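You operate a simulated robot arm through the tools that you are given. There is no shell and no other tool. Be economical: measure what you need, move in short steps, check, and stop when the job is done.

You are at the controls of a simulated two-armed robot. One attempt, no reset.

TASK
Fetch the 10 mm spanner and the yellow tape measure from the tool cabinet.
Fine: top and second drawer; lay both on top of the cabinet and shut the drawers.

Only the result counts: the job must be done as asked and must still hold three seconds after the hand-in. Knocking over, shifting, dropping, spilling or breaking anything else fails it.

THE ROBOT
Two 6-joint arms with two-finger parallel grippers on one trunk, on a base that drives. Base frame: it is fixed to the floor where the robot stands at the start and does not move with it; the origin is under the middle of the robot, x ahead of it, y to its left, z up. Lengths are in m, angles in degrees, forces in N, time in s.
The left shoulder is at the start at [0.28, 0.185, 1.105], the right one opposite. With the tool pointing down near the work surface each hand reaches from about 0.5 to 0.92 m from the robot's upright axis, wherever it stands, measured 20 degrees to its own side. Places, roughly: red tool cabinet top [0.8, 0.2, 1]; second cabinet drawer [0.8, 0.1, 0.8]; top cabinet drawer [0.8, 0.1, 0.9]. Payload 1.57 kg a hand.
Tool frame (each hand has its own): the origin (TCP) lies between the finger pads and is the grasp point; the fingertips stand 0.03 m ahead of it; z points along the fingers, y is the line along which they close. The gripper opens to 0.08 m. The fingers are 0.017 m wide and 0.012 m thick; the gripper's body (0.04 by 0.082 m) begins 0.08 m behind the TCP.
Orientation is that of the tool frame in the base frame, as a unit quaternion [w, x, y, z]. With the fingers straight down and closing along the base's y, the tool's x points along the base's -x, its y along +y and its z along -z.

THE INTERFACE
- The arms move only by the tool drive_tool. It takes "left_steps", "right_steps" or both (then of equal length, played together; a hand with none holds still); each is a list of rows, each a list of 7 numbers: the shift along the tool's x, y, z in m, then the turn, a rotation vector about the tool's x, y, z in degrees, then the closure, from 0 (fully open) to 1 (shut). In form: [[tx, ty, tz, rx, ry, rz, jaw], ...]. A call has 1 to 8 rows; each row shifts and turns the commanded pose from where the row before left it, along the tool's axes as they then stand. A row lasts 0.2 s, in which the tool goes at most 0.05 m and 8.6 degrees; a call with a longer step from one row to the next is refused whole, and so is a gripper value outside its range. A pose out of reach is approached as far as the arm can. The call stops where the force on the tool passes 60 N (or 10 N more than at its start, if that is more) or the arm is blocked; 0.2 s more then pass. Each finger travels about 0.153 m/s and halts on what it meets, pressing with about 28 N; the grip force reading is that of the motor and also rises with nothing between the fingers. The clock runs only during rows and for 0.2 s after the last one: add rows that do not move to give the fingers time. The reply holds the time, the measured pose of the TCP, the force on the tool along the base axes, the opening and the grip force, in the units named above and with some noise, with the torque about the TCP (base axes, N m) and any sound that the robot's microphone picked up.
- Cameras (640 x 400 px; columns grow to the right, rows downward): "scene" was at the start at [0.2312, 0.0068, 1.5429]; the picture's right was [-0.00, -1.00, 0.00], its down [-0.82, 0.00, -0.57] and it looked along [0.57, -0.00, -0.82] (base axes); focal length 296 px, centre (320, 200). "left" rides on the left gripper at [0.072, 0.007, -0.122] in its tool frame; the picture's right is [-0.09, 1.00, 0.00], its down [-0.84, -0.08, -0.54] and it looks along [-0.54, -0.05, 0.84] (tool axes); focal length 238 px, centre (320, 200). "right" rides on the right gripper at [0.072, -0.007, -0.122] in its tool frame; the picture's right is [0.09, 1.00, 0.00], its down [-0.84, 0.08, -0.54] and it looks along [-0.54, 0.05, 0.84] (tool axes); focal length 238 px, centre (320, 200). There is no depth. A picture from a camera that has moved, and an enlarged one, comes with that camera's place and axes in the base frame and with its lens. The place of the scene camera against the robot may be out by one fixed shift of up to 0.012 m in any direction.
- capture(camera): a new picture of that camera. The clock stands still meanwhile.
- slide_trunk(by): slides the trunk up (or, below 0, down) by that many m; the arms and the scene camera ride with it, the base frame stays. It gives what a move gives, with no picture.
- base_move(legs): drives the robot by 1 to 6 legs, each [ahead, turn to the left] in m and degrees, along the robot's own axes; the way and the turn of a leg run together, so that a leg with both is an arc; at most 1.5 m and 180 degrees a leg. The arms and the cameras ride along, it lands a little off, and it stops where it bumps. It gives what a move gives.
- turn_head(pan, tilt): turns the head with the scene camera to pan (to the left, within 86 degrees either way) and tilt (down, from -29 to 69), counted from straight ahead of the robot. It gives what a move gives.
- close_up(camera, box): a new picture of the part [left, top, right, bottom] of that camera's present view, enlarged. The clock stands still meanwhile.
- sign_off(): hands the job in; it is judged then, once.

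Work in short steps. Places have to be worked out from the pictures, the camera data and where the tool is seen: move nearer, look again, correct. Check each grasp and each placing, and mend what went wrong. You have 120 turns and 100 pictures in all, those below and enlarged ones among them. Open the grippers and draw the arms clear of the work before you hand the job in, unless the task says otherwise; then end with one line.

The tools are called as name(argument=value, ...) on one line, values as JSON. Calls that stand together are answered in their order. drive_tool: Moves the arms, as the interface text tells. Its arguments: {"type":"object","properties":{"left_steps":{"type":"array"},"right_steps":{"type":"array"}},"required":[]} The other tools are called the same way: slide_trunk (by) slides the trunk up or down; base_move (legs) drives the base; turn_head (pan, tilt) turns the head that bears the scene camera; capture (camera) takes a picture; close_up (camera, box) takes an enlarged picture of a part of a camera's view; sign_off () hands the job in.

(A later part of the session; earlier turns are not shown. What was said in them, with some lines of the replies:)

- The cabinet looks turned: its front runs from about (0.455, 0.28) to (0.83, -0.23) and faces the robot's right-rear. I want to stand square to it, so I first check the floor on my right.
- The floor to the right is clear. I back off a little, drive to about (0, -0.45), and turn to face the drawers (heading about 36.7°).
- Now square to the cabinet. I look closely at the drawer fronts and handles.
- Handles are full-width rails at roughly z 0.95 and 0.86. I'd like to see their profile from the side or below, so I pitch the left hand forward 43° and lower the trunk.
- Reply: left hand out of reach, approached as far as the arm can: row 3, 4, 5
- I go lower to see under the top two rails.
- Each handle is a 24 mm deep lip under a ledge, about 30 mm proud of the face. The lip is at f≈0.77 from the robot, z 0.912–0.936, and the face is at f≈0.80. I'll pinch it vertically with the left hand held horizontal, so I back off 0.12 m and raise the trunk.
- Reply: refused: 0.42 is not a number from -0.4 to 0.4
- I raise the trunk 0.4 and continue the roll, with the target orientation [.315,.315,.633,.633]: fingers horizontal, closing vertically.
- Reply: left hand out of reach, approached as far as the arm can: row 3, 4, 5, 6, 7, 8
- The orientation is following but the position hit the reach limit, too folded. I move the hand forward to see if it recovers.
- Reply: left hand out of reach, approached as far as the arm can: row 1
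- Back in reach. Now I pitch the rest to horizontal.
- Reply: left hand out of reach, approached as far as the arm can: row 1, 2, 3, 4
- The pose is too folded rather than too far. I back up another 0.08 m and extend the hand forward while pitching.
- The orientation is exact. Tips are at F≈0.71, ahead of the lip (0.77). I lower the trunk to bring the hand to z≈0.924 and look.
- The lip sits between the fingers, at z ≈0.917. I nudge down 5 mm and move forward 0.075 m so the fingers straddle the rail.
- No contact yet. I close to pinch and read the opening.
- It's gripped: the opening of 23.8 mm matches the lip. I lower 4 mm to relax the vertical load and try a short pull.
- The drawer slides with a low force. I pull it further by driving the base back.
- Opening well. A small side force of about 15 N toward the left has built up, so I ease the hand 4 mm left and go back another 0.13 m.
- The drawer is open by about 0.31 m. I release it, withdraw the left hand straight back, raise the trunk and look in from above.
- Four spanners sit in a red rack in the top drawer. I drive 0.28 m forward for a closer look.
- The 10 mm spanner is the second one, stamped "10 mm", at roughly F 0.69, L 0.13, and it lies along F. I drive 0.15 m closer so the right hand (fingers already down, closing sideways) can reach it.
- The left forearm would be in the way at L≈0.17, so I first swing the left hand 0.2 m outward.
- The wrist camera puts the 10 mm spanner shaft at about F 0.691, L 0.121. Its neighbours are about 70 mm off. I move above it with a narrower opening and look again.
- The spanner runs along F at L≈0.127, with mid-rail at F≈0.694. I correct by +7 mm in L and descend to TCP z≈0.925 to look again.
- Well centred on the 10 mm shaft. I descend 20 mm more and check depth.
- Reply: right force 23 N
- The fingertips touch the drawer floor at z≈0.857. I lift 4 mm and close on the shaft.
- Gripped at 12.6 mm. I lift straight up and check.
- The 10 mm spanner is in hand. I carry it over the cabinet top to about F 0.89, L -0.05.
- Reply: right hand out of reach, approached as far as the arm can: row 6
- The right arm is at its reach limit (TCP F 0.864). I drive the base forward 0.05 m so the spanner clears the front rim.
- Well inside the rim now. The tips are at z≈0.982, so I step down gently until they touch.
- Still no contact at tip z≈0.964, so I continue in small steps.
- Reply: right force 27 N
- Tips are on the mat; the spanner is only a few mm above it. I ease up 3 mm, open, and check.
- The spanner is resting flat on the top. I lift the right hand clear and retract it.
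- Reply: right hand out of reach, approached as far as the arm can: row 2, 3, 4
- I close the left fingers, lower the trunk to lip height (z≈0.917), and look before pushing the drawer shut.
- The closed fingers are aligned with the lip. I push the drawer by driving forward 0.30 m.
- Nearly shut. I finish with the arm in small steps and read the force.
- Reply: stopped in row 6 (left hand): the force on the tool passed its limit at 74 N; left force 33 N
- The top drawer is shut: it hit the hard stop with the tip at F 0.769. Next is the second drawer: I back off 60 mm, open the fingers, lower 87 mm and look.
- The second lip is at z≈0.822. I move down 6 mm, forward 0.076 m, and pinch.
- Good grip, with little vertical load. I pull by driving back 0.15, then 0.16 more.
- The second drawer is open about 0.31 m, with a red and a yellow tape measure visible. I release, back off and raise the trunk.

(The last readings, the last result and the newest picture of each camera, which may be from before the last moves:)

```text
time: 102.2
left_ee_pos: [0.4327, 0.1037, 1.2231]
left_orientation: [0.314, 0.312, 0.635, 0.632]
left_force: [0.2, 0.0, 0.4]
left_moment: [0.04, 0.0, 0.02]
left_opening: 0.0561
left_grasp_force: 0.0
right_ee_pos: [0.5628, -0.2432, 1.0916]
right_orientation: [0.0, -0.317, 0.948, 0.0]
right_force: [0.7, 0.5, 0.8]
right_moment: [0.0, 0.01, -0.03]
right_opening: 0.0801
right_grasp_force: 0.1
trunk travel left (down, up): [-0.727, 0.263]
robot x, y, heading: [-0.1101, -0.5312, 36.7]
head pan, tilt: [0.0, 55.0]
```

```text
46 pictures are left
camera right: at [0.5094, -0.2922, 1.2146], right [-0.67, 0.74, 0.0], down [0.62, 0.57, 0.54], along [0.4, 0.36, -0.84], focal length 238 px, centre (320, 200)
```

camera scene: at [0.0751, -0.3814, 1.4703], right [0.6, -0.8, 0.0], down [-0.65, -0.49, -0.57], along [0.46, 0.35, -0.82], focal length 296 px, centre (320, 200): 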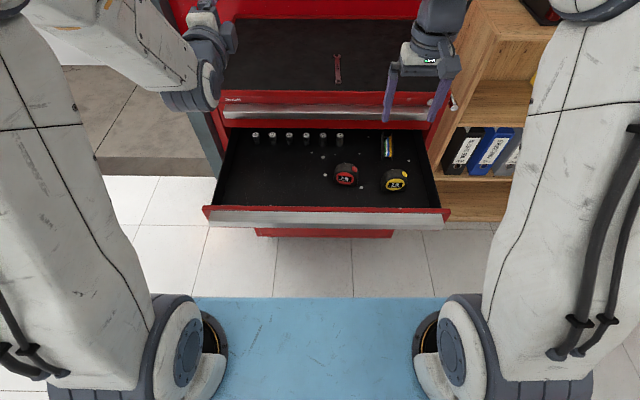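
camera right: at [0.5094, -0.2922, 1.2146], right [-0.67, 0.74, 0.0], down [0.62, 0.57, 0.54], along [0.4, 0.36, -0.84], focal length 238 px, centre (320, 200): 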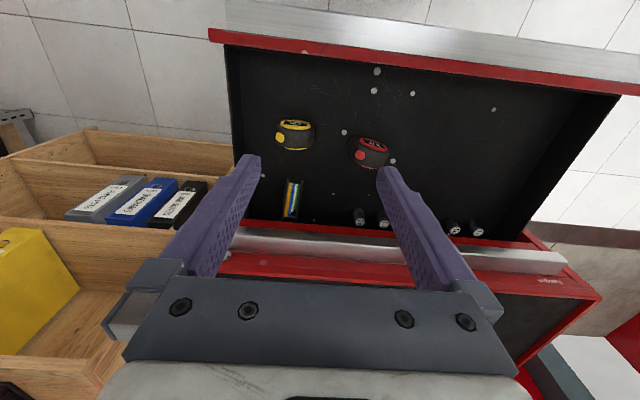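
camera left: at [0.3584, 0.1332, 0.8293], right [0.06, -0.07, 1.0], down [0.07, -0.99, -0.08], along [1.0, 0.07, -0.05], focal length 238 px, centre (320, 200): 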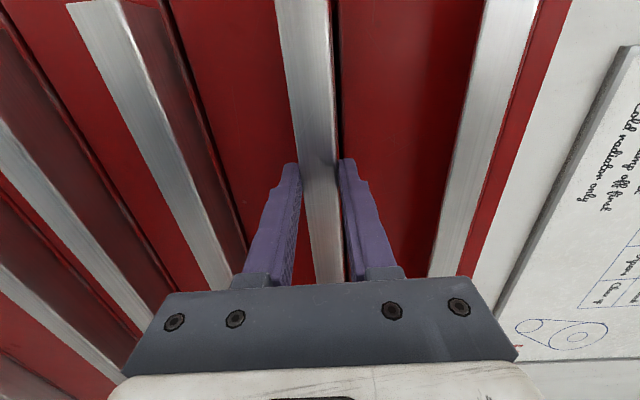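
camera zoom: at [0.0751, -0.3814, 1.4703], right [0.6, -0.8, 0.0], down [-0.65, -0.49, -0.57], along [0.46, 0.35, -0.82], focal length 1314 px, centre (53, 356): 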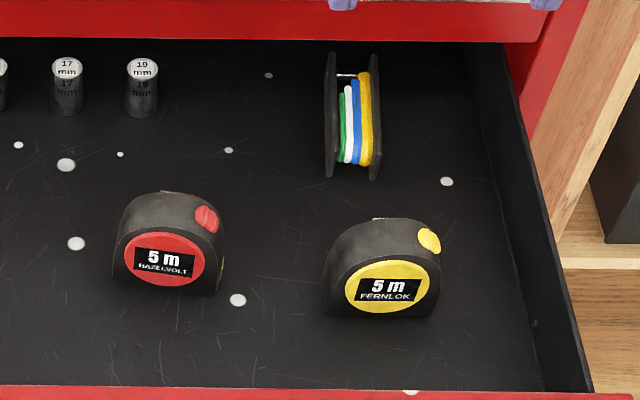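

The yellow tape (5 m FERNLOK) stands upright at about F 0.636, L -0.218, with its thickness along F. I move the right hand above it and yaw 90° so the jaws close along F.

drive_tool(right_steps=[[-0.033, -0.02, 0, 0, 0, 0, 0], [-0.033, -0.02, 0, 0, 0, 8.6, 0], [0, 0, 0, 0, 0, 8.6, 0], [0, 0, 0, 0, 0, 8.6, 0], [0, 0, 0, 0, 0, 8.6, 0], [0, 0, 0, 0, 0, 8.6, 0], [0, 0, 0, 0, 0, 8.6, 0], [0, 0, 0, 0, 0, 8.6, 0]])

drive_tool(right_steps=[[0, 0, 0, 0, 0, 8.6, 0], [0, 0, 0, 0, 0, 8.6, 0], [0, 0, 0, 0, 0, 8.6, 0], [0, 0, 0, 0, 0, 4, 0], [0, 0, 0, 0, 0, 0, 0]])

capture(camera="right")

```text
time: 104.0
left_ee_pos: [0.4334, 0.1036, 1.2214]
left_orientation: [0.314, 0.311, 0.636, 0.632]
left_force: [-0.2, -0.1, 0.4]
left_moment: [-0.02, 0.02, -0.01]
left_opening: 0.0559
left_grasp_force: 0.0
right_ee_pos: [0.6389, -0.2344, 1.0923]
right_orientation: [0.0, 0.202, 0.979, 0.0]
right_force: [-0.7, 0.1, 0.4]
right_moment: [0.0, 0.01, -0.02]
right_opening: 0.0799
right_grasp_force: 0.0
trunk travel left (down, up): [-0.727, 0.263]
robot x, y, heading: [-0.1133, -0.5272, 36.9]
head pan, tilt: [0.0, 55.0]
```

```text
time: 105.2
left_ee_pos: [0.4329, 0.1021, 1.222]
left_orientation: [0.315, 0.311, 0.635, 0.633]
left_force: [-0.3, -0.8, -0.2]
left_moment: [0.03, 0.04, -0.04]
left_opening: 0.056
left_grasp_force: 0.1
right_ee_pos: [0.6396, -0.2336, 1.0929]
right_orientation: [0.0, 0.447, 0.894, 0.0]
right_force: [0.4, 0.5, 0.5]
right_moment: [-0.04, 0.02, 0.03]
right_opening: 0.08
right_grasp_force: 0.1
trunk travel left (down, up): [-0.727, 0.263]
robot x, y, heading: [-0.113, -0.5325, 37.1]
head pan, tilt: [0.0, 55.0]
```

```text
45 pictures are left
camera right: at [0.5909, -0.1822, 1.2146], right [0.74, 0.67, 0.0], down [0.56, -0.62, 0.54], along [0.36, -0.4, -0.84], focal length 238 px, centre (320, 200)
```

right: 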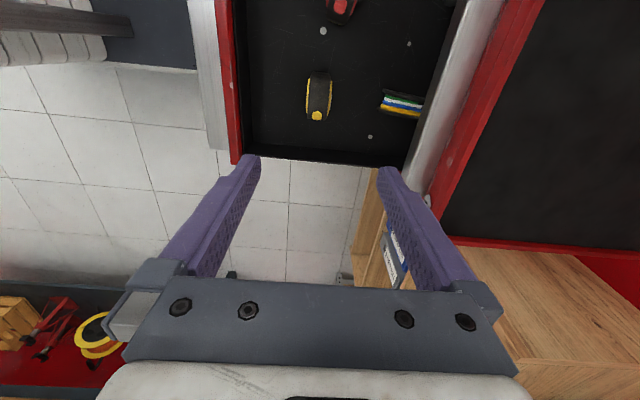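

The tape is aligned (long axis along L) at F≈0.634, L≈-0.215, and the hand is over it. I shift 4 mm and descend to z≈0.90, then look again.

drive_tool(right_steps=[[0, -0.004, 0.03, 0, 0, 0, 0], [0, 0, 0.04, 0, 0, 0, 0], [0, 0, 0.04, 0, 0, 0, 0], [0, 0, 0.04, 0, 0, 0, 0], [0, 0, 0.04, 0, 0, 0, 0], [0, 0, 0, 0, 0, 0, 0]])

capture(camera="right")

capture(camera="scene")

```text
time: 106.5
left_ee_pos: [0.4339, 0.1032, 1.222]
left_orientation: [0.314, 0.311, 0.636, 0.633]
left_force: [0.7, -1.1, 0.7]
left_moment: [0.02, 0.01, 0.01]
left_opening: 0.0562
left_grasp_force: 0.0
right_ee_pos: [0.6363, -0.2372, 0.9025]
right_orientation: [0.0, 0.446, 0.895, -0.001]
right_force: [-0.7, -0.1, -0.1]
right_moment: [-0.01, -0.01, 0.0]
right_opening: 0.0795
right_grasp_force: 0.0
trunk travel left (down, up): [-0.727, 0.263]
robot x, y, heading: [-0.1128, -0.5266, 37.2]
head pan, tilt: [0.0, 55.0]
```

```text
44 pictures are left
camera right: at [0.5872, -0.1849, 1.024], right [0.74, 0.67, 0.0], down [0.57, -0.62, 0.54], along [0.36, -0.4, -0.84], focal length 238 px, centre (320, 200)
```

right: 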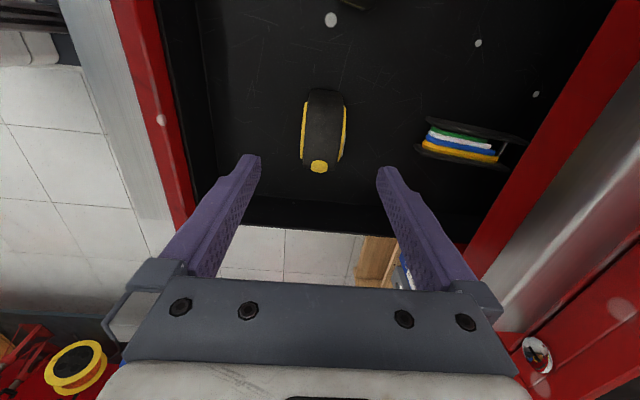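

```text
43 pictures are left
camera scene: at [0.0752, -0.3814, 1.4702], right [0.6, -0.8, 0.0], down [-0.65, -0.49, -0.57], along [0.46, 0.35, -0.82], focal length 296 px, centre (320, 200)
```

scene: 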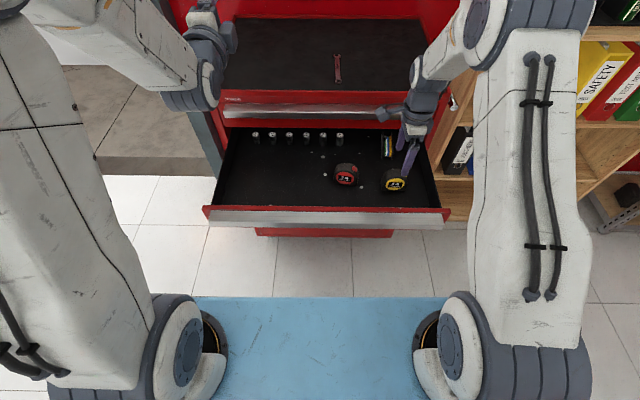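

Centred. I descend to TCP z≈0.80, slowing at the end.

drive_tool(right_steps=[[0.005, 0, 0.03, 0, 0, 0, 0], [0, 0, 0.03, 0, 0, 0, 0], [0, 0, 0.02, 0, 0, 0, 0], [0, 0, 0.01, 0, 0, 0, 0], [0, 0, 0.008, 0, 0, 0, 0], [0, 0, 0, 0, 0, 0, 0]])

capture(camera="right")

```text
time: 108.0
left_ee_pos: [0.4334, 0.1022, 1.2215]
left_orientation: [0.314, 0.311, 0.635, 0.633]
left_force: [0.3, -0.5, 0.2]
left_moment: [-0.02, 0.02, -0.01]
left_opening: 0.0562
left_grasp_force: 0.0
right_ee_pos: [0.6323, -0.2345, 0.8041]
right_orientation: [0.0, 0.447, 0.895, 0.0]
right_force: [-0.6, 0.1, -0.5]
right_moment: [0.0, 0.01, -0.02]
right_opening: 0.0798
right_grasp_force: 0.1
trunk travel left (down, up): [-0.727, 0.263]
robot x, y, heading: [-0.1116, -0.523, 37.2]
head pan, tilt: [0.0, 55.0]
```

```text
42 pictures are left
camera right: at [0.5848, -0.1811, 0.9264], right [0.74, 0.67, 0.0], down [0.57, -0.62, 0.54], along [0.37, -0.4, -0.84], focal length 238 px, centre (320, 200)
```

right: 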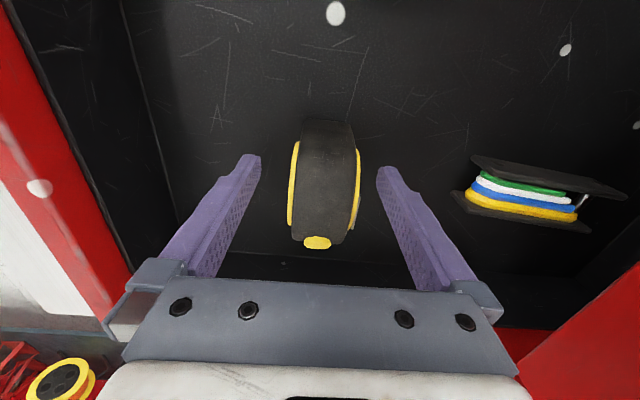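

The tape is between the fingers. I shift 5 mm along it and close.

drive_tool(right_steps=[[0.005, 0, 0.004, 0, 0, 0, 0], [0, 0, 0, 0, 0, 0, 0.3], [0, 0, 0, 0, 0, 0, 0.6], [0, 0, 0, 0, 0, 0, 1], [0, 0, 0, 0, 0, 0, 1]])

capture(camera="right")

```text
time: 109.2
left_ee_pos: [0.4318, 0.1026, 1.2229]
left_orientation: [0.314, 0.311, 0.635, 0.633]
left_force: [-0.4, 0.5, 0.5]
left_moment: [0.0, -0.01, 0.03]
left_opening: 0.0558
left_grasp_force: 0.2
right_ee_pos: [0.6309, -0.2306, 0.8003]
right_orientation: [0.0, 0.446, 0.895, 0.0]
right_force: [-0.2, 0.8, 2.5]
right_moment: [0.09, -0.05, -0.01]
right_opening: 0.0316
right_grasp_force: 27.9
trunk travel left (down, up): [-0.727, 0.263]
robot x, y, heading: [-0.1105, -0.5262, 37.3]
head pan, tilt: [0.0, 55.0]
```

```text
41 pictures are left
camera right: at [0.5819, -0.1769, 0.9226], right [0.74, 0.67, 0.0], down [0.57, -0.62, 0.54], along [0.37, -0.4, -0.84], focal length 238 px, centre (320, 200)
```

right: 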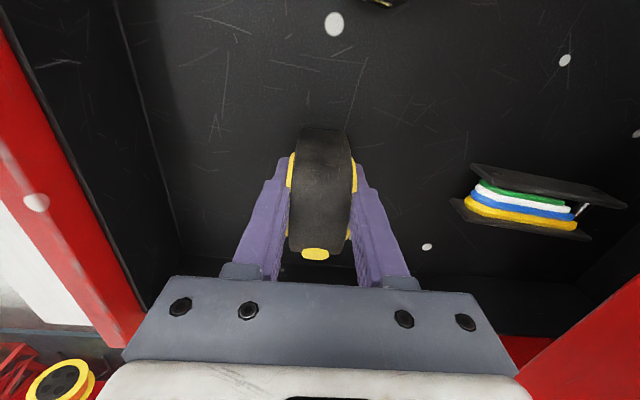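

Gripped at 31.6 mm, 28 N. I lift straight up about 0.27 m.

drive_tool(right_steps=[[0, 0, -0.02, 0, 0, 0, 1], [0, 0, -0.03, 0, 0, 0, 1], [0, 0, -0.04, 0, 0, 0, 1], [0, 0, -0.04, 0, 0, 0, 1], [0, 0, -0.045, 0, 0, 0, 1], [0, 0, -0.045, 0, 0, 0, 1], [0, 0, -0.045, 0, 0, 0, 1], [0, 0, 0, 0, 0, 0, 1]])

capture(camera="right")

capture(camera="scene")

```text
time: 111.0
left_ee_pos: [0.4341, 0.1025, 1.2224]
left_orientation: [0.314, 0.311, 0.635, 0.633]
left_force: [0.1, 0.0, -0.5]
left_moment: [-0.01, 0.01, 0.01]
left_opening: 0.0561
left_grasp_force: 0.0
right_ee_pos: [0.6311, -0.2299, 1.0655]
right_orientation: [-0.001, 0.446, 0.895, 0.0]
right_force: [0.1, 0.3, -3.1]
right_moment: [0.02, -0.02, -0.02]
right_opening: 0.0317
right_grasp_force: 27.8
trunk travel left (down, up): [-0.727, 0.263]
robot x, y, heading: [-0.1103, -0.5295, 37.2]
head pan, tilt: [0.0, 55.0]
```

```text
40 pictures are left
camera right: at [0.5815, -0.1772, 1.1875], right [0.74, 0.67, 0.0], down [0.57, -0.62, 0.54], along [0.36, -0.4, -0.84], focal length 238 px, centre (320, 200)
```

right: 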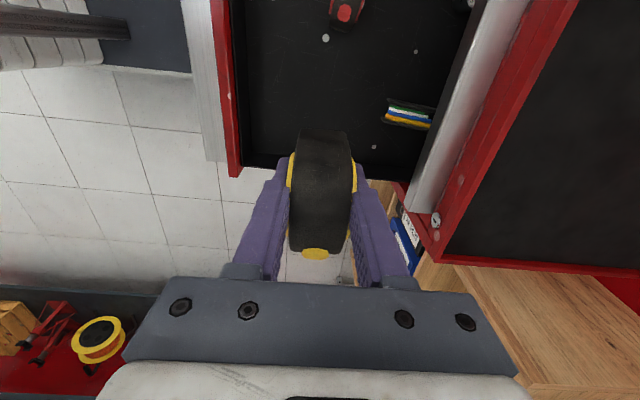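

```text
39 pictures are left
camera scene: at [0.075, -0.3815, 1.4702], right [0.6, -0.8, 0.0], down [-0.65, -0.49, -0.57], along [0.46, 0.35, -0.82], focal length 296 px, centre (320, 200)
```

scene: 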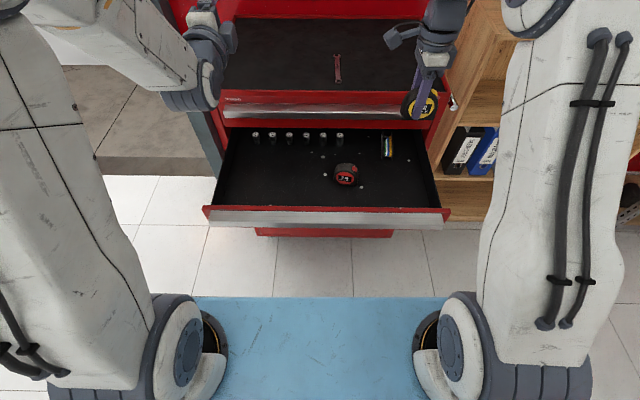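

Got the yellow tape. I drive the base forward 0.17 m, then extend the arm 0.085 m to a clear spot right of the spanner.

base_move(legs=[[0.17, 0]])

drive_tool(right_steps=[[0, 0.03, 0, 0, 0, 0, 1], [0, 0.03, 0, 0, 0, 0, 1], [0, 0.025, 0, 0, 0, 0, 1], [0, 0, 0, 0, 0, 0, 1]])

capture(camera="scene")

capture(camera="right")

```text
time: 112.4
left_ee_pos: [0.5701, 0.2055, 1.223]
left_orientation: [0.314, 0.311, 0.636, 0.633]
left_force: [0.0, 0.3, -0.2]
left_moment: [0.01, -0.01, 0.01]
left_opening: 0.0557
left_grasp_force: 0.1
right_ee_pos: [0.7664, -0.1268, 1.0647]
right_orientation: [0.0, 0.446, 0.895, 0.0]
right_force: [0.3, -0.8, -1.6]
right_moment: [0.07, -0.03, -0.02]
right_opening: 0.0318
right_grasp_force: 27.8
trunk travel left (down, up): [-0.727, 0.263]
robot x, y, heading: [0.0252, -0.4254, 37.2]
head pan, tilt: [0.0, 55.0]
```

```text
time: 113.4
left_ee_pos: [0.5704, 0.2057, 1.2216]
left_orientation: [0.314, 0.311, 0.635, 0.633]
left_force: [-0.6, -0.3, 0.9]
left_moment: [0.03, -0.01, 0.01]
left_opening: 0.056
left_grasp_force: 0.0
right_ee_pos: [0.8357, -0.0763, 1.0643]
right_orientation: [0.0, 0.446, 0.895, -0.001]
right_force: [-1.1, 0.6, -2.8]
right_moment: [0.0, 0.02, -0.01]
right_opening: 0.0319
right_grasp_force: 27.4
trunk travel left (down, up): [-0.727, 0.263]
robot x, y, heading: [0.029, -0.4225, 37.0]
head pan, tilt: [0.0, 55.0]
```

```text
38 pictures are left
camera scene: at [0.2121, -0.2782, 1.4701], right [0.6, -0.8, 0.0], down [-0.65, -0.49, -0.57], along [0.46, 0.35, -0.82], focal length 296 px, centre (320, 200)
```

scene: 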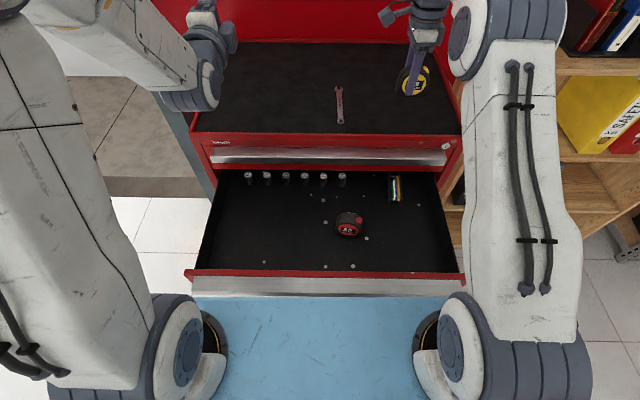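

```text
37 pictures are left
camera right: at [0.787, -0.0226, 1.1863], right [0.74, 0.67, 0.0], down [0.57, -0.62, 0.54], along [0.36, -0.4, -0.84], focal length 238 px, centre (320, 200)
```

right: 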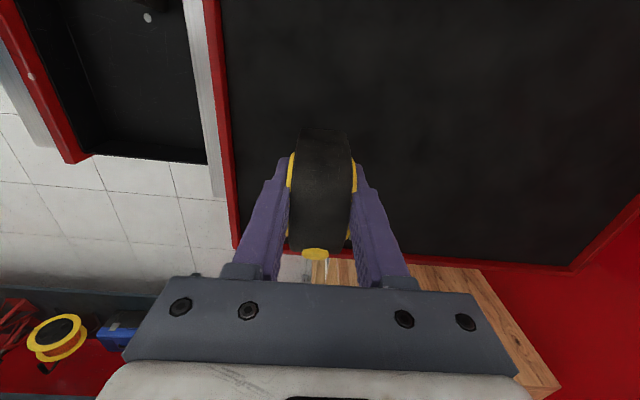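

I shift 30 mm left for margin from the right rim, then lower towards the mat.

drive_tool(right_steps=[[0.03, 0.01, 0, 0, 0, 0, 1], [0, 0, 0.03, 0, 0, 0, 1], [0, 0, 0.02, 0, 0, 0, 1], [0, 0, 0.01, 0, 0, 0, 1], [0, 0, 0.003, 0, 0, 0, 1], [0, 0, 0.003, 0, 0, 0, 1]])

```text
time: 114.8
left_ee_pos: [0.5681, 0.2061, 1.2227]
left_orientation: [0.314, 0.312, 0.636, 0.632]
left_force: [-0.8, -1.0, -1.1]
left_moment: [0.0, 0.0, 0.0]
left_opening: 0.0561
left_grasp_force: 0.0
right_ee_pos: [0.8244, -0.0446, 1.0019]
right_orientation: [0.0, 0.446, 0.895, 0.001]
right_force: [-3.2, -1.5, 15.2]
right_moment: [0.0, -0.17, -0.01]
right_opening: 0.0317
right_grasp_force: 27.6
trunk travel left (down, up): [-0.727, 0.263]
robot x, y, heading: [0.0272, -0.4227, 37.1]
head pan, tilt: [0.0, 55.0]
```

The tape is touching the surface. I ease up 2 mm and open slowly.

drive_tool(right_steps=[[0, 0, -0.002, 0, 0, 0, 1], [0, 0, 0, 0, 0, 0, 0.55], [0, 0, 0, 0, 0, 0, 0.45], [0, 0, 0, 0, 0, 0, 0.2], [0, 0, 0, 0, 0, 0, 0], [0, 0, 0, 0, 0, 0, 0]])

capture(camera="right")

```text
time: 116.2
left_ee_pos: [0.5695, 0.207, 1.2225]
left_orientation: [0.314, 0.311, 0.636, 0.633]
left_force: [-0.1, 0.4, -1.0]
left_moment: [0.0, 0.0, 0.0]
left_opening: 0.0562
left_grasp_force: 0.1
right_ee_pos: [0.8258, -0.0459, 1.0022]
right_orientation: [0.0, 0.446, 0.895, -0.001]
right_force: [-0.5, -0.1, 0.3]
right_moment: [0.01, 0.01, 0.01]
right_opening: 0.0803
right_grasp_force: 0.1
trunk travel left (down, up): [-0.727, 0.263]
robot x, y, heading: [0.0288, -0.4278, 37.1]
head pan, tilt: [0.0, 55.0]
```

```text
36 pictures are left
camera right: at [0.7763, 0.0073, 1.1229], right [0.74, 0.67, 0.0], down [0.57, -0.62, 0.54], along [0.36, -0.4, -0.84], focal length 238 px, centre (320, 200)
```

right: 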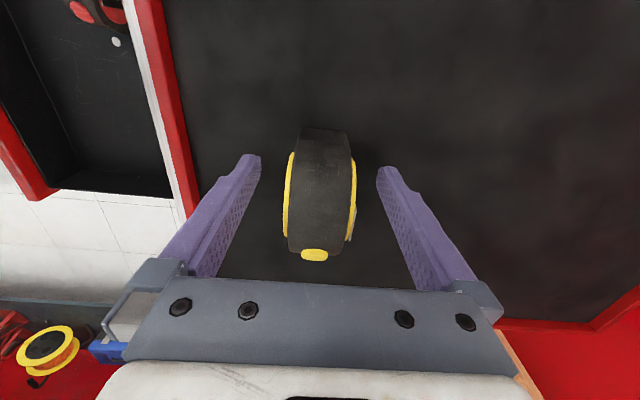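

Released and standing. I raise the trunk to clear it, back off 0.47 m, and pull the right hand in.

slide_trunk(by=0.15)

base_move(legs=[[-0.47, 0]])

drive_tool(right_steps=[[0, -0.04, 0, 0, 0, 0, 0], [0, -0.04, 0, 0, 0, 0, 0], [0, -0.04, 0, 0, 0, 0, 0], [0, -0.04, 0, 0, 0, 0, 0], [0, -0.03, 0, 0, 0, 0, 0], [0, 0, 0, 0, 0, 0, 0]])

capture(camera="scene")

```text
time: 118.0
left_ee_pos: [0.5692, 0.2061, 1.3731]
left_orientation: [0.314, 0.312, 0.636, 0.633]
left_force: [0.1, -0.7, -0.5]
left_moment: [0.01, 0.01, 0.01]
left_opening: 0.0558
left_grasp_force: 0.0
right_ee_pos: [0.8249, -0.0464, 1.1508]
right_orientation: [0.0, 0.447, 0.895, 0.001]
right_force: [0.5, -0.2, 0.3]
right_moment: [0.03, -0.04, 0.0]
right_opening: 0.0798
right_grasp_force: 0.0
trunk travel left (down, up): [-0.877, 0.113]
robot x, y, heading: [0.0301, -0.4239, 37.2]
head pan, tilt: [0.0, 55.0]
```

```text
time: 120.8
left_ee_pos: [0.1904, -0.0754, 1.3731]
left_orientation: [0.313, 0.31, 0.636, 0.634]
left_force: [1.0, 0.2, -0.3]
left_moment: [0.02, 0.03, 0.01]
left_opening: 0.056
left_grasp_force: 0.0
right_ee_pos: [0.448, -0.3246, 1.1507]
right_orientation: [0.0, 0.443, 0.896, -0.001]
right_force: [0.5, 0.1, 0.4]
right_moment: [-0.02, 0.01, -0.01]
right_opening: 0.0799
right_grasp_force: 0.2
trunk travel left (down, up): [-0.877, 0.113]
robot x, y, heading: [-0.3493, -0.7121, 37.3]
head pan, tilt: [0.0, 55.0]
```

```text
time: 122.2
left_ee_pos: [0.1897, -0.0746, 1.373]
left_orientation: [0.312, 0.31, 0.637, 0.633]
left_force: [-0.1, 0.7, 0.0]
left_moment: [0.01, 0.01, 0.02]
left_opening: 0.056
left_grasp_force: 0.1
right_ee_pos: [0.2963, -0.4405, 1.1518]
right_orientation: [0.0, 0.443, 0.897, 0.0]
right_force: [0.0, 0.1, -0.5]
right_moment: [-0.01, -0.02, 0.01]
right_opening: 0.08
right_grasp_force: 0.1
trunk travel left (down, up): [-0.877, 0.113]
robot x, y, heading: [-0.3517, -0.7095, 37.2]
head pan, tilt: [0.0, 55.0]
```

```text
35 pictures are left
camera scene: at [-0.1641, -0.5617, 1.6202], right [0.61, -0.79, 0.0], down [-0.65, -0.5, -0.57], along [0.46, 0.35, -0.82], focal length 296 px, centre (320, 200)
```

scene: 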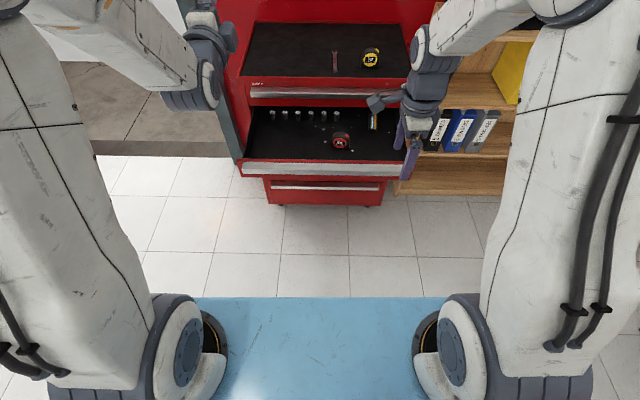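

Both items stand on the top. I lower 0.55 m to the second lip's height with the left fingers closed.

slide_trunk(by=-0.4)

slide_trunk(by=-0.1505)

drive_tool(left_steps=[[0, 0, 0, 0, 0, 0, 1], [0, 0, 0, 0, 0, 0, 1], [0, 0, 0, 0, 0, 0, 1]])

capture(camera="left")

turn_head(pan=0, tilt=30)

capture(camera="scene")

```text
time: 126.0
left_ee_pos: [0.1906, -0.0743, 0.9729]
left_orientation: [0.312, 0.309, 0.636, 0.634]
left_force: [-0.3, 0.6, -0.1]
left_moment: [0.02, 0.0, 0.02]
left_opening: 0.0556
left_grasp_force: 0.1
right_ee_pos: [0.2982, -0.4404, 0.7513]
right_orientation: [0.0, 0.444, 0.896, 0.0]
right_force: [0.7, 0.0, 0.1]
right_moment: [-0.02, 0.01, -0.01]
right_opening: 0.0803
right_grasp_force: 0.1
trunk travel left (down, up): [-0.477, 0.513]
robot x, y, heading: [-0.3499, -0.7111, 37.4]
head pan, tilt: [0.0, 55.0]
```

```text
time: 127.8
left_ee_pos: [0.1898, -0.0756, 0.8213]
left_orientation: [0.312, 0.31, 0.636, 0.634]
left_force: [-0.2, 0.1, 0.3]
left_moment: [-0.01, 0.01, 0.04]
left_opening: 0.056
left_grasp_force: 0.0
right_ee_pos: [0.2976, -0.4398, 0.6012]
right_orientation: [0.0, 0.443, 0.896, -0.001]
right_force: [0.5, 0.2, -0.3]
right_moment: [-0.04, 0.0, 0.02]
right_opening: 0.08
right_grasp_force: 0.1
trunk travel left (down, up): [-0.327, 0.663]
robot x, y, heading: [-0.3469, -0.7107, 37.3]
head pan, tilt: [0.0, 55.0]
```

```text
time: 128.6
left_ee_pos: [0.1909, -0.0761, 0.8222]
left_orientation: [0.313, 0.31, 0.636, 0.633]
left_force: [0.8, 0.4, 0.5]
left_moment: [-0.01, -0.03, 0.03]
left_opening: 0.0001
left_grasp_force: 20.8
right_ee_pos: [0.2957, -0.4399, 0.5998]
right_orientation: [0.001, 0.443, 0.896, -0.001]
right_force: [0.2, -0.3, -0.1]
right_moment: [-0.01, -0.02, 0.0]
right_opening: 0.08
right_grasp_force: 0.2
trunk travel left (down, up): [-0.327, 0.663]
robot x, y, heading: [-0.3488, -0.7096, 37.4]
head pan, tilt: [0.0, 55.0]
```

```text
34 pictures are left
camera left: at [0.0497, -0.0921, 0.8281], right [0.06, -0.07, 1.0], down [0.09, -0.99, -0.07], along [0.99, 0.09, -0.05], focal length 238 px, centre (320, 200)
```

left: 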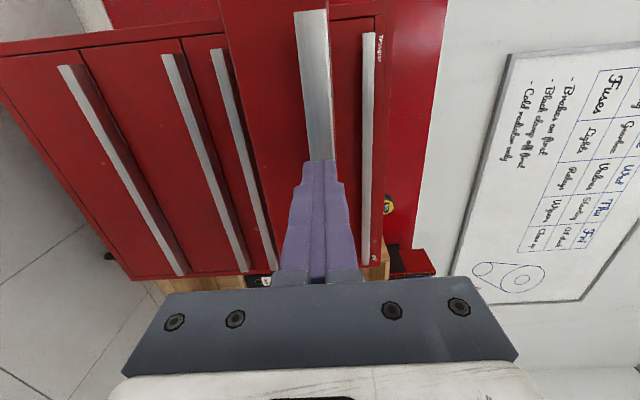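

```text
time: 129.4
left_ee_pos: [0.191, -0.0753, 0.8208]
left_orientation: [0.311, 0.31, 0.636, 0.634]
left_force: [0.8, 0.2, 0.8]
left_moment: [0.0, -0.01, 0.0]
left_opening: 0.0
left_grasp_force: 21.6
right_ee_pos: [0.2974, -0.4397, 0.6015]
right_orientation: [0.001, 0.443, 0.897, 0.0]
right_force: [-0.2, 0.5, -0.3]
right_moment: [0.0, -0.04, -0.03]
right_opening: 0.0799
right_grasp_force: 0.1
trunk travel left (down, up): [-0.327, 0.663]
robot x, y, heading: [-0.3515, -0.7053, 37.1]
head pan, tilt: [0.0, 30.0]
```

```text
33 pictures are left
camera scene: at [-0.1494, -0.5505, 1.1057], right [0.61, -0.79, 0.0], down [-0.4, -0.3, -0.87], along [0.69, 0.53, -0.5], focal length 296 px, centre (320, 200)
```

scene: 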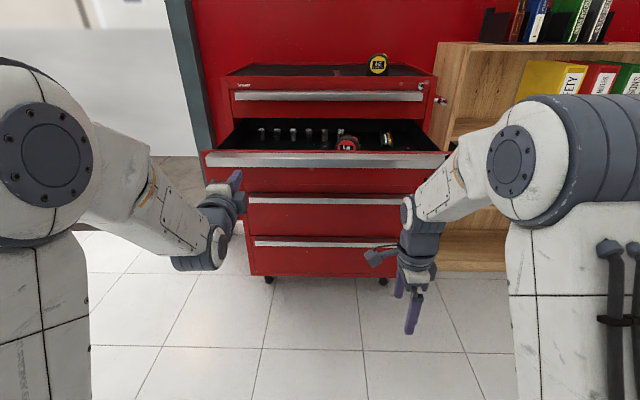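

Aligned with the second lip. I make gentle contact with the arm first, to avoid jolting the drawer contents.

drive_tool(left_steps=[[0, 0, 0.015, 0, 0, 0, 1], [0, 0, 0.015, 0, 0, 0, 1], [0, 0, 0.01, 0, 0, 0, 1], [0, 0, 0.006, 0, 0, 0, 1], [0, 0, 0.005, 0, 0, 0, 1], [0, 0, 0.005, 0, 0, 0, 1]])

base_move(legs=[[0.12, 0]])

base_move(legs=[[0.12, 0]])

capture(camera="scene")

```text
time: 130.8
left_ee_pos: [0.2338, -0.04, 0.8214]
left_orientation: [0.312, 0.31, 0.636, 0.634]
left_force: [-1.0, 1.0, 0.2]
left_moment: [0.01, 0.0, -0.02]
left_opening: 0.0001
left_grasp_force: 21.3
right_ee_pos: [0.2976, -0.439, 0.6002]
right_orientation: [-0.001, 0.443, 0.896, 0.001]
right_force: [-0.6, 0.3, 1.0]
right_moment: [0.02, 0.02, -0.02]
right_opening: 0.0801
right_grasp_force: 0.1
trunk travel left (down, up): [-0.327, 0.663]
robot x, y, heading: [-0.3483, -0.7094, 37.4]
head pan, tilt: [0.0, 30.0]
```

```text
time: 132.1
left_ee_pos: [0.3286, 0.0327, 0.8224]
left_orientation: [0.312, 0.309, 0.636, 0.634]
left_force: [0.1, 0.2, 0.0]
left_moment: [0.02, 0.02, 0.0]
left_opening: 0.0
left_grasp_force: 21.3
right_ee_pos: [0.3922, -0.3653, 0.6001]
right_orientation: [-0.001, 0.443, 0.897, 0.0]
right_force: [-0.7, 0.1, 0.5]
right_moment: [0.01, 0.02, 0.02]
right_opening: 0.08
right_grasp_force: 0.0
trunk travel left (down, up): [-0.327, 0.663]
robot x, y, heading: [-0.2539, -0.6379, 37.1]
head pan, tilt: [0.0, 30.0]
```

```text
time: 133.3
left_ee_pos: [0.4256, 0.1056, 0.8208]
left_orientation: [0.312, 0.309, 0.636, 0.635]
left_force: [0.3, -0.2, -0.5]
left_moment: [-0.02, 0.02, 0.0]
left_opening: 0.0001
left_grasp_force: 21.6
right_ee_pos: [0.4892, -0.2933, 0.6012]
right_orientation: [0.001, 0.443, 0.897, 0.0]
right_force: [-0.3, 0.6, -0.4]
right_moment: [0.0, -0.02, 0.01]
right_opening: 0.0799
right_grasp_force: 0.1
trunk travel left (down, up): [-0.327, 0.663]
robot x, y, heading: [-0.1592, -0.5645, 37.0]
head pan, tilt: [0.0, 30.0]
```

```text
32 pictures are left
camera scene: at [0.0422, -0.4039, 1.1057], right [0.61, -0.79, 0.0], down [-0.4, -0.3, -0.87], along [0.69, 0.53, -0.5], focal length 296 px, centre (320, 200)
```

scene: 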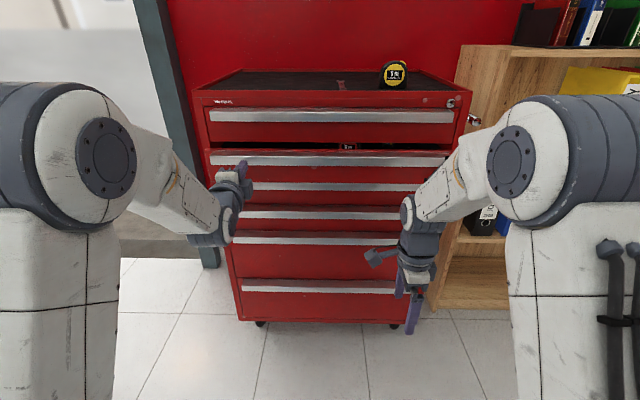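

About 65 mm remain, so I finish with the arm in slow steps.

drive_tool(left_steps=[[0, 0, 0.015, 0, 0, 0, 1], [0, 0, 0.015, 0, 0, 0, 1], [0, 0, 0.012, 0, 0, 0, 1], [0, 0, 0.01, 0, 0, 0, 1], [0, 0, 0.006, 0, 0, 0, 1], [0, 0, 0.005, 0, 0, 0, 1], [0, 0, 0.005, 0, 0, 0, 1], [0, 0, 0.004, 0, 0, 0, 1]])

capture(camera="scene")

```text
time: 135.1
left_ee_pos: [0.4787, 0.1483, 0.8214]
left_orientation: [0.312, 0.311, 0.636, 0.634]
left_force: [-23.2, -19.4, 4.1]
left_moment: [0.06, -0.22, -0.28]
left_opening: 0.0
left_grasp_force: 21.4
right_ee_pos: [0.4878, -0.2932, 0.6012]
right_orientation: [0.0, 0.442, 0.897, -0.001]
right_force: [-1.2, 0.8, 0.4]
right_moment: [-0.01, -0.03, 0.01]
right_opening: 0.0803
right_grasp_force: 0.1
trunk travel left (down, up): [-0.327, 0.663]
robot x, y, heading: [-0.1551, -0.564, 37.4]
head pan, tilt: [0.0, 30.0]
stopped in row 8 (left hand): the force on the tool passed its limit at 74 N (the readings are from after the stop); the commanded pose is now the measured one
```

```text
31 pictures are left
camera scene: at [0.0407, -0.4048, 1.1061], right [0.61, -0.79, 0.0], down [-0.4, -0.3, -0.87], along [0.69, 0.53, -0.5], focal length 296 px, centre (320, 200)
```

scene: 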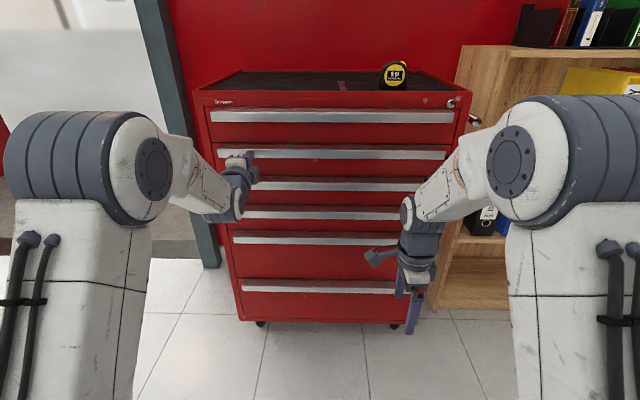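

The second drawer hit its stop and is shut. I withdraw the left hand, open it, back the base off, raise the trunk and check the final scene.

drive_tool(left_steps=[[0, 0, -0.03, 0, 0, 0, 1], [0, 0, -0.03, 0, 0, 0, 1], [0, 0, -0.02, 0, 0, 0, 0], [0, 0, 0, 0, 0, 0, 0], [0, 0, 0, 0, 0, 0, 0]])

base_move(legs=[[-0.2, 0]])

slide_trunk(by=0.4)

turn_head(pan=0, tilt=40)

capture(camera="scene")

close_up(camera="scene", box=[200, 60, 480, 235])

```text
time: 136.3
left_ee_pos: [0.4166, 0.0999, 0.8201]
left_orientation: [0.311, 0.31, 0.638, 0.632]
left_force: [0.1, -0.3, 0.8]
left_moment: [-0.01, -0.01, 0.0]
left_opening: 0.0797
left_grasp_force: 0.1
right_ee_pos: [0.4872, -0.2924, 0.6006]
right_orientation: [0.0, 0.443, 0.897, 0.0]
right_force: [-0.2, 0.3, 0.5]
right_moment: [0.01, -0.02, 0.01]
right_opening: 0.0801
right_grasp_force: 0.0
trunk travel left (down, up): [-0.327, 0.663]
robot x, y, heading: [-0.1578, -0.5655, 37.3]
head pan, tilt: [0.0, 30.0]
```

```text
time: 137.9
left_ee_pos: [0.2574, -0.0222, 0.8193]
left_orientation: [0.312, 0.311, 0.639, 0.631]
left_force: [0.2, -0.1, 0.3]
left_moment: [-0.02, -0.01, 0.05]
left_opening: 0.08
left_grasp_force: 0.0
right_ee_pos: [0.3288, -0.4151, 0.6005]
right_orientation: [-0.001, 0.442, 0.897, -0.001]
right_force: [-0.1, -0.2, -0.2]
right_moment: [-0.03, -0.02, 0.02]
right_opening: 0.08
right_grasp_force: 0.0
trunk travel left (down, up): [-0.327, 0.663]
robot x, y, heading: [-0.3208, -0.6852, 37.1]
head pan, tilt: [0.0, 30.0]
```

```text
time: 141.7
left_ee_pos: [0.2573, -0.0236, 1.2204]
left_orientation: [0.312, 0.311, 0.638, 0.632]
left_force: [-0.2, 0.2, -0.2]
left_moment: [0.02, 0.03, -0.01]
left_opening: 0.0799
left_grasp_force: 0.1
right_ee_pos: [0.3289, -0.4145, 1.0008]
right_orientation: [-0.001, 0.442, 0.897, 0.0]
right_force: [0.1, -0.2, -0.5]
right_moment: [0.01, -0.03, 0.01]
right_opening: 0.0802
right_grasp_force: 0.0
trunk travel left (down, up): [-0.727, 0.263]
robot x, y, heading: [-0.3171, -0.685, 37.5]
head pan, tilt: [0.0, 30.0]
```

```text
time: 142.4
left_ee_pos: [0.2572, -0.0229, 1.2209]
left_orientation: [0.311, 0.311, 0.639, 0.631]
left_force: [0.1, -0.4, -0.4]
left_moment: [0.0, 0.01, -0.01]
left_opening: 0.0801
left_grasp_force: 0.0
right_ee_pos: [0.3293, -0.4153, 0.9998]
right_orientation: [-0.001, 0.442, 0.897, -0.001]
right_force: [-0.4, -0.2, -0.7]
right_moment: [0.0, -0.01, -0.03]
right_opening: 0.0804
right_grasp_force: 0.1
trunk travel left (down, up): [-0.727, 0.263]
robot x, y, heading: [-0.3173, -0.6863, 37.7]
head pan, tilt: [0.0, 40.0]
```

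```text
30 pictures are left
camera scene: at [-0.1222, -0.5294, 1.4904], right [0.61, -0.79, 0.0], down [-0.51, -0.39, -0.77], along [0.61, 0.47, -0.64], focal length 296 px, centre (320, 200)
```

scene: 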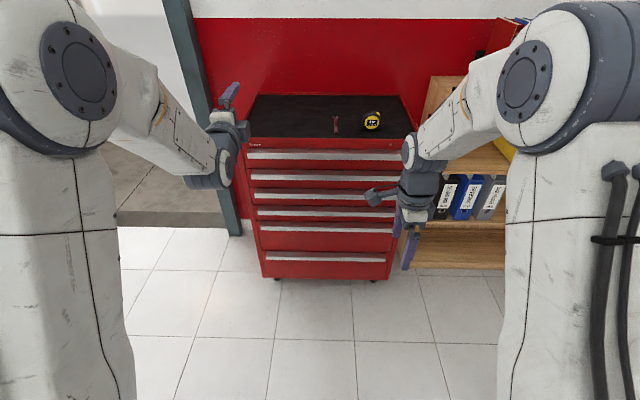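

```text
2.29 times, centred on (340, 148) of scene
camera zoom: at [-0.1222, -0.5294, 1.4904], right [0.61, -0.79, 0.0], down [-0.51, -0.39, -0.77], along [0.61, 0.47, -0.64], focal length 676 px, centre (274, 320)
```

zoom: 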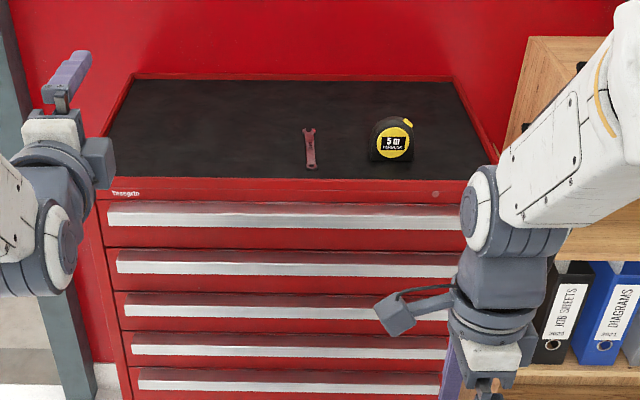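

Both drawers look flush, both items rest on top of the cabinet, and both hands are open and clear. I hand the job in.

sign_off()

```text
The job is handed in.
```

The 10 mm spanner and the yellow tape measure are on top of the cabinet, both drawers are shut, and the grippers are open and clear.
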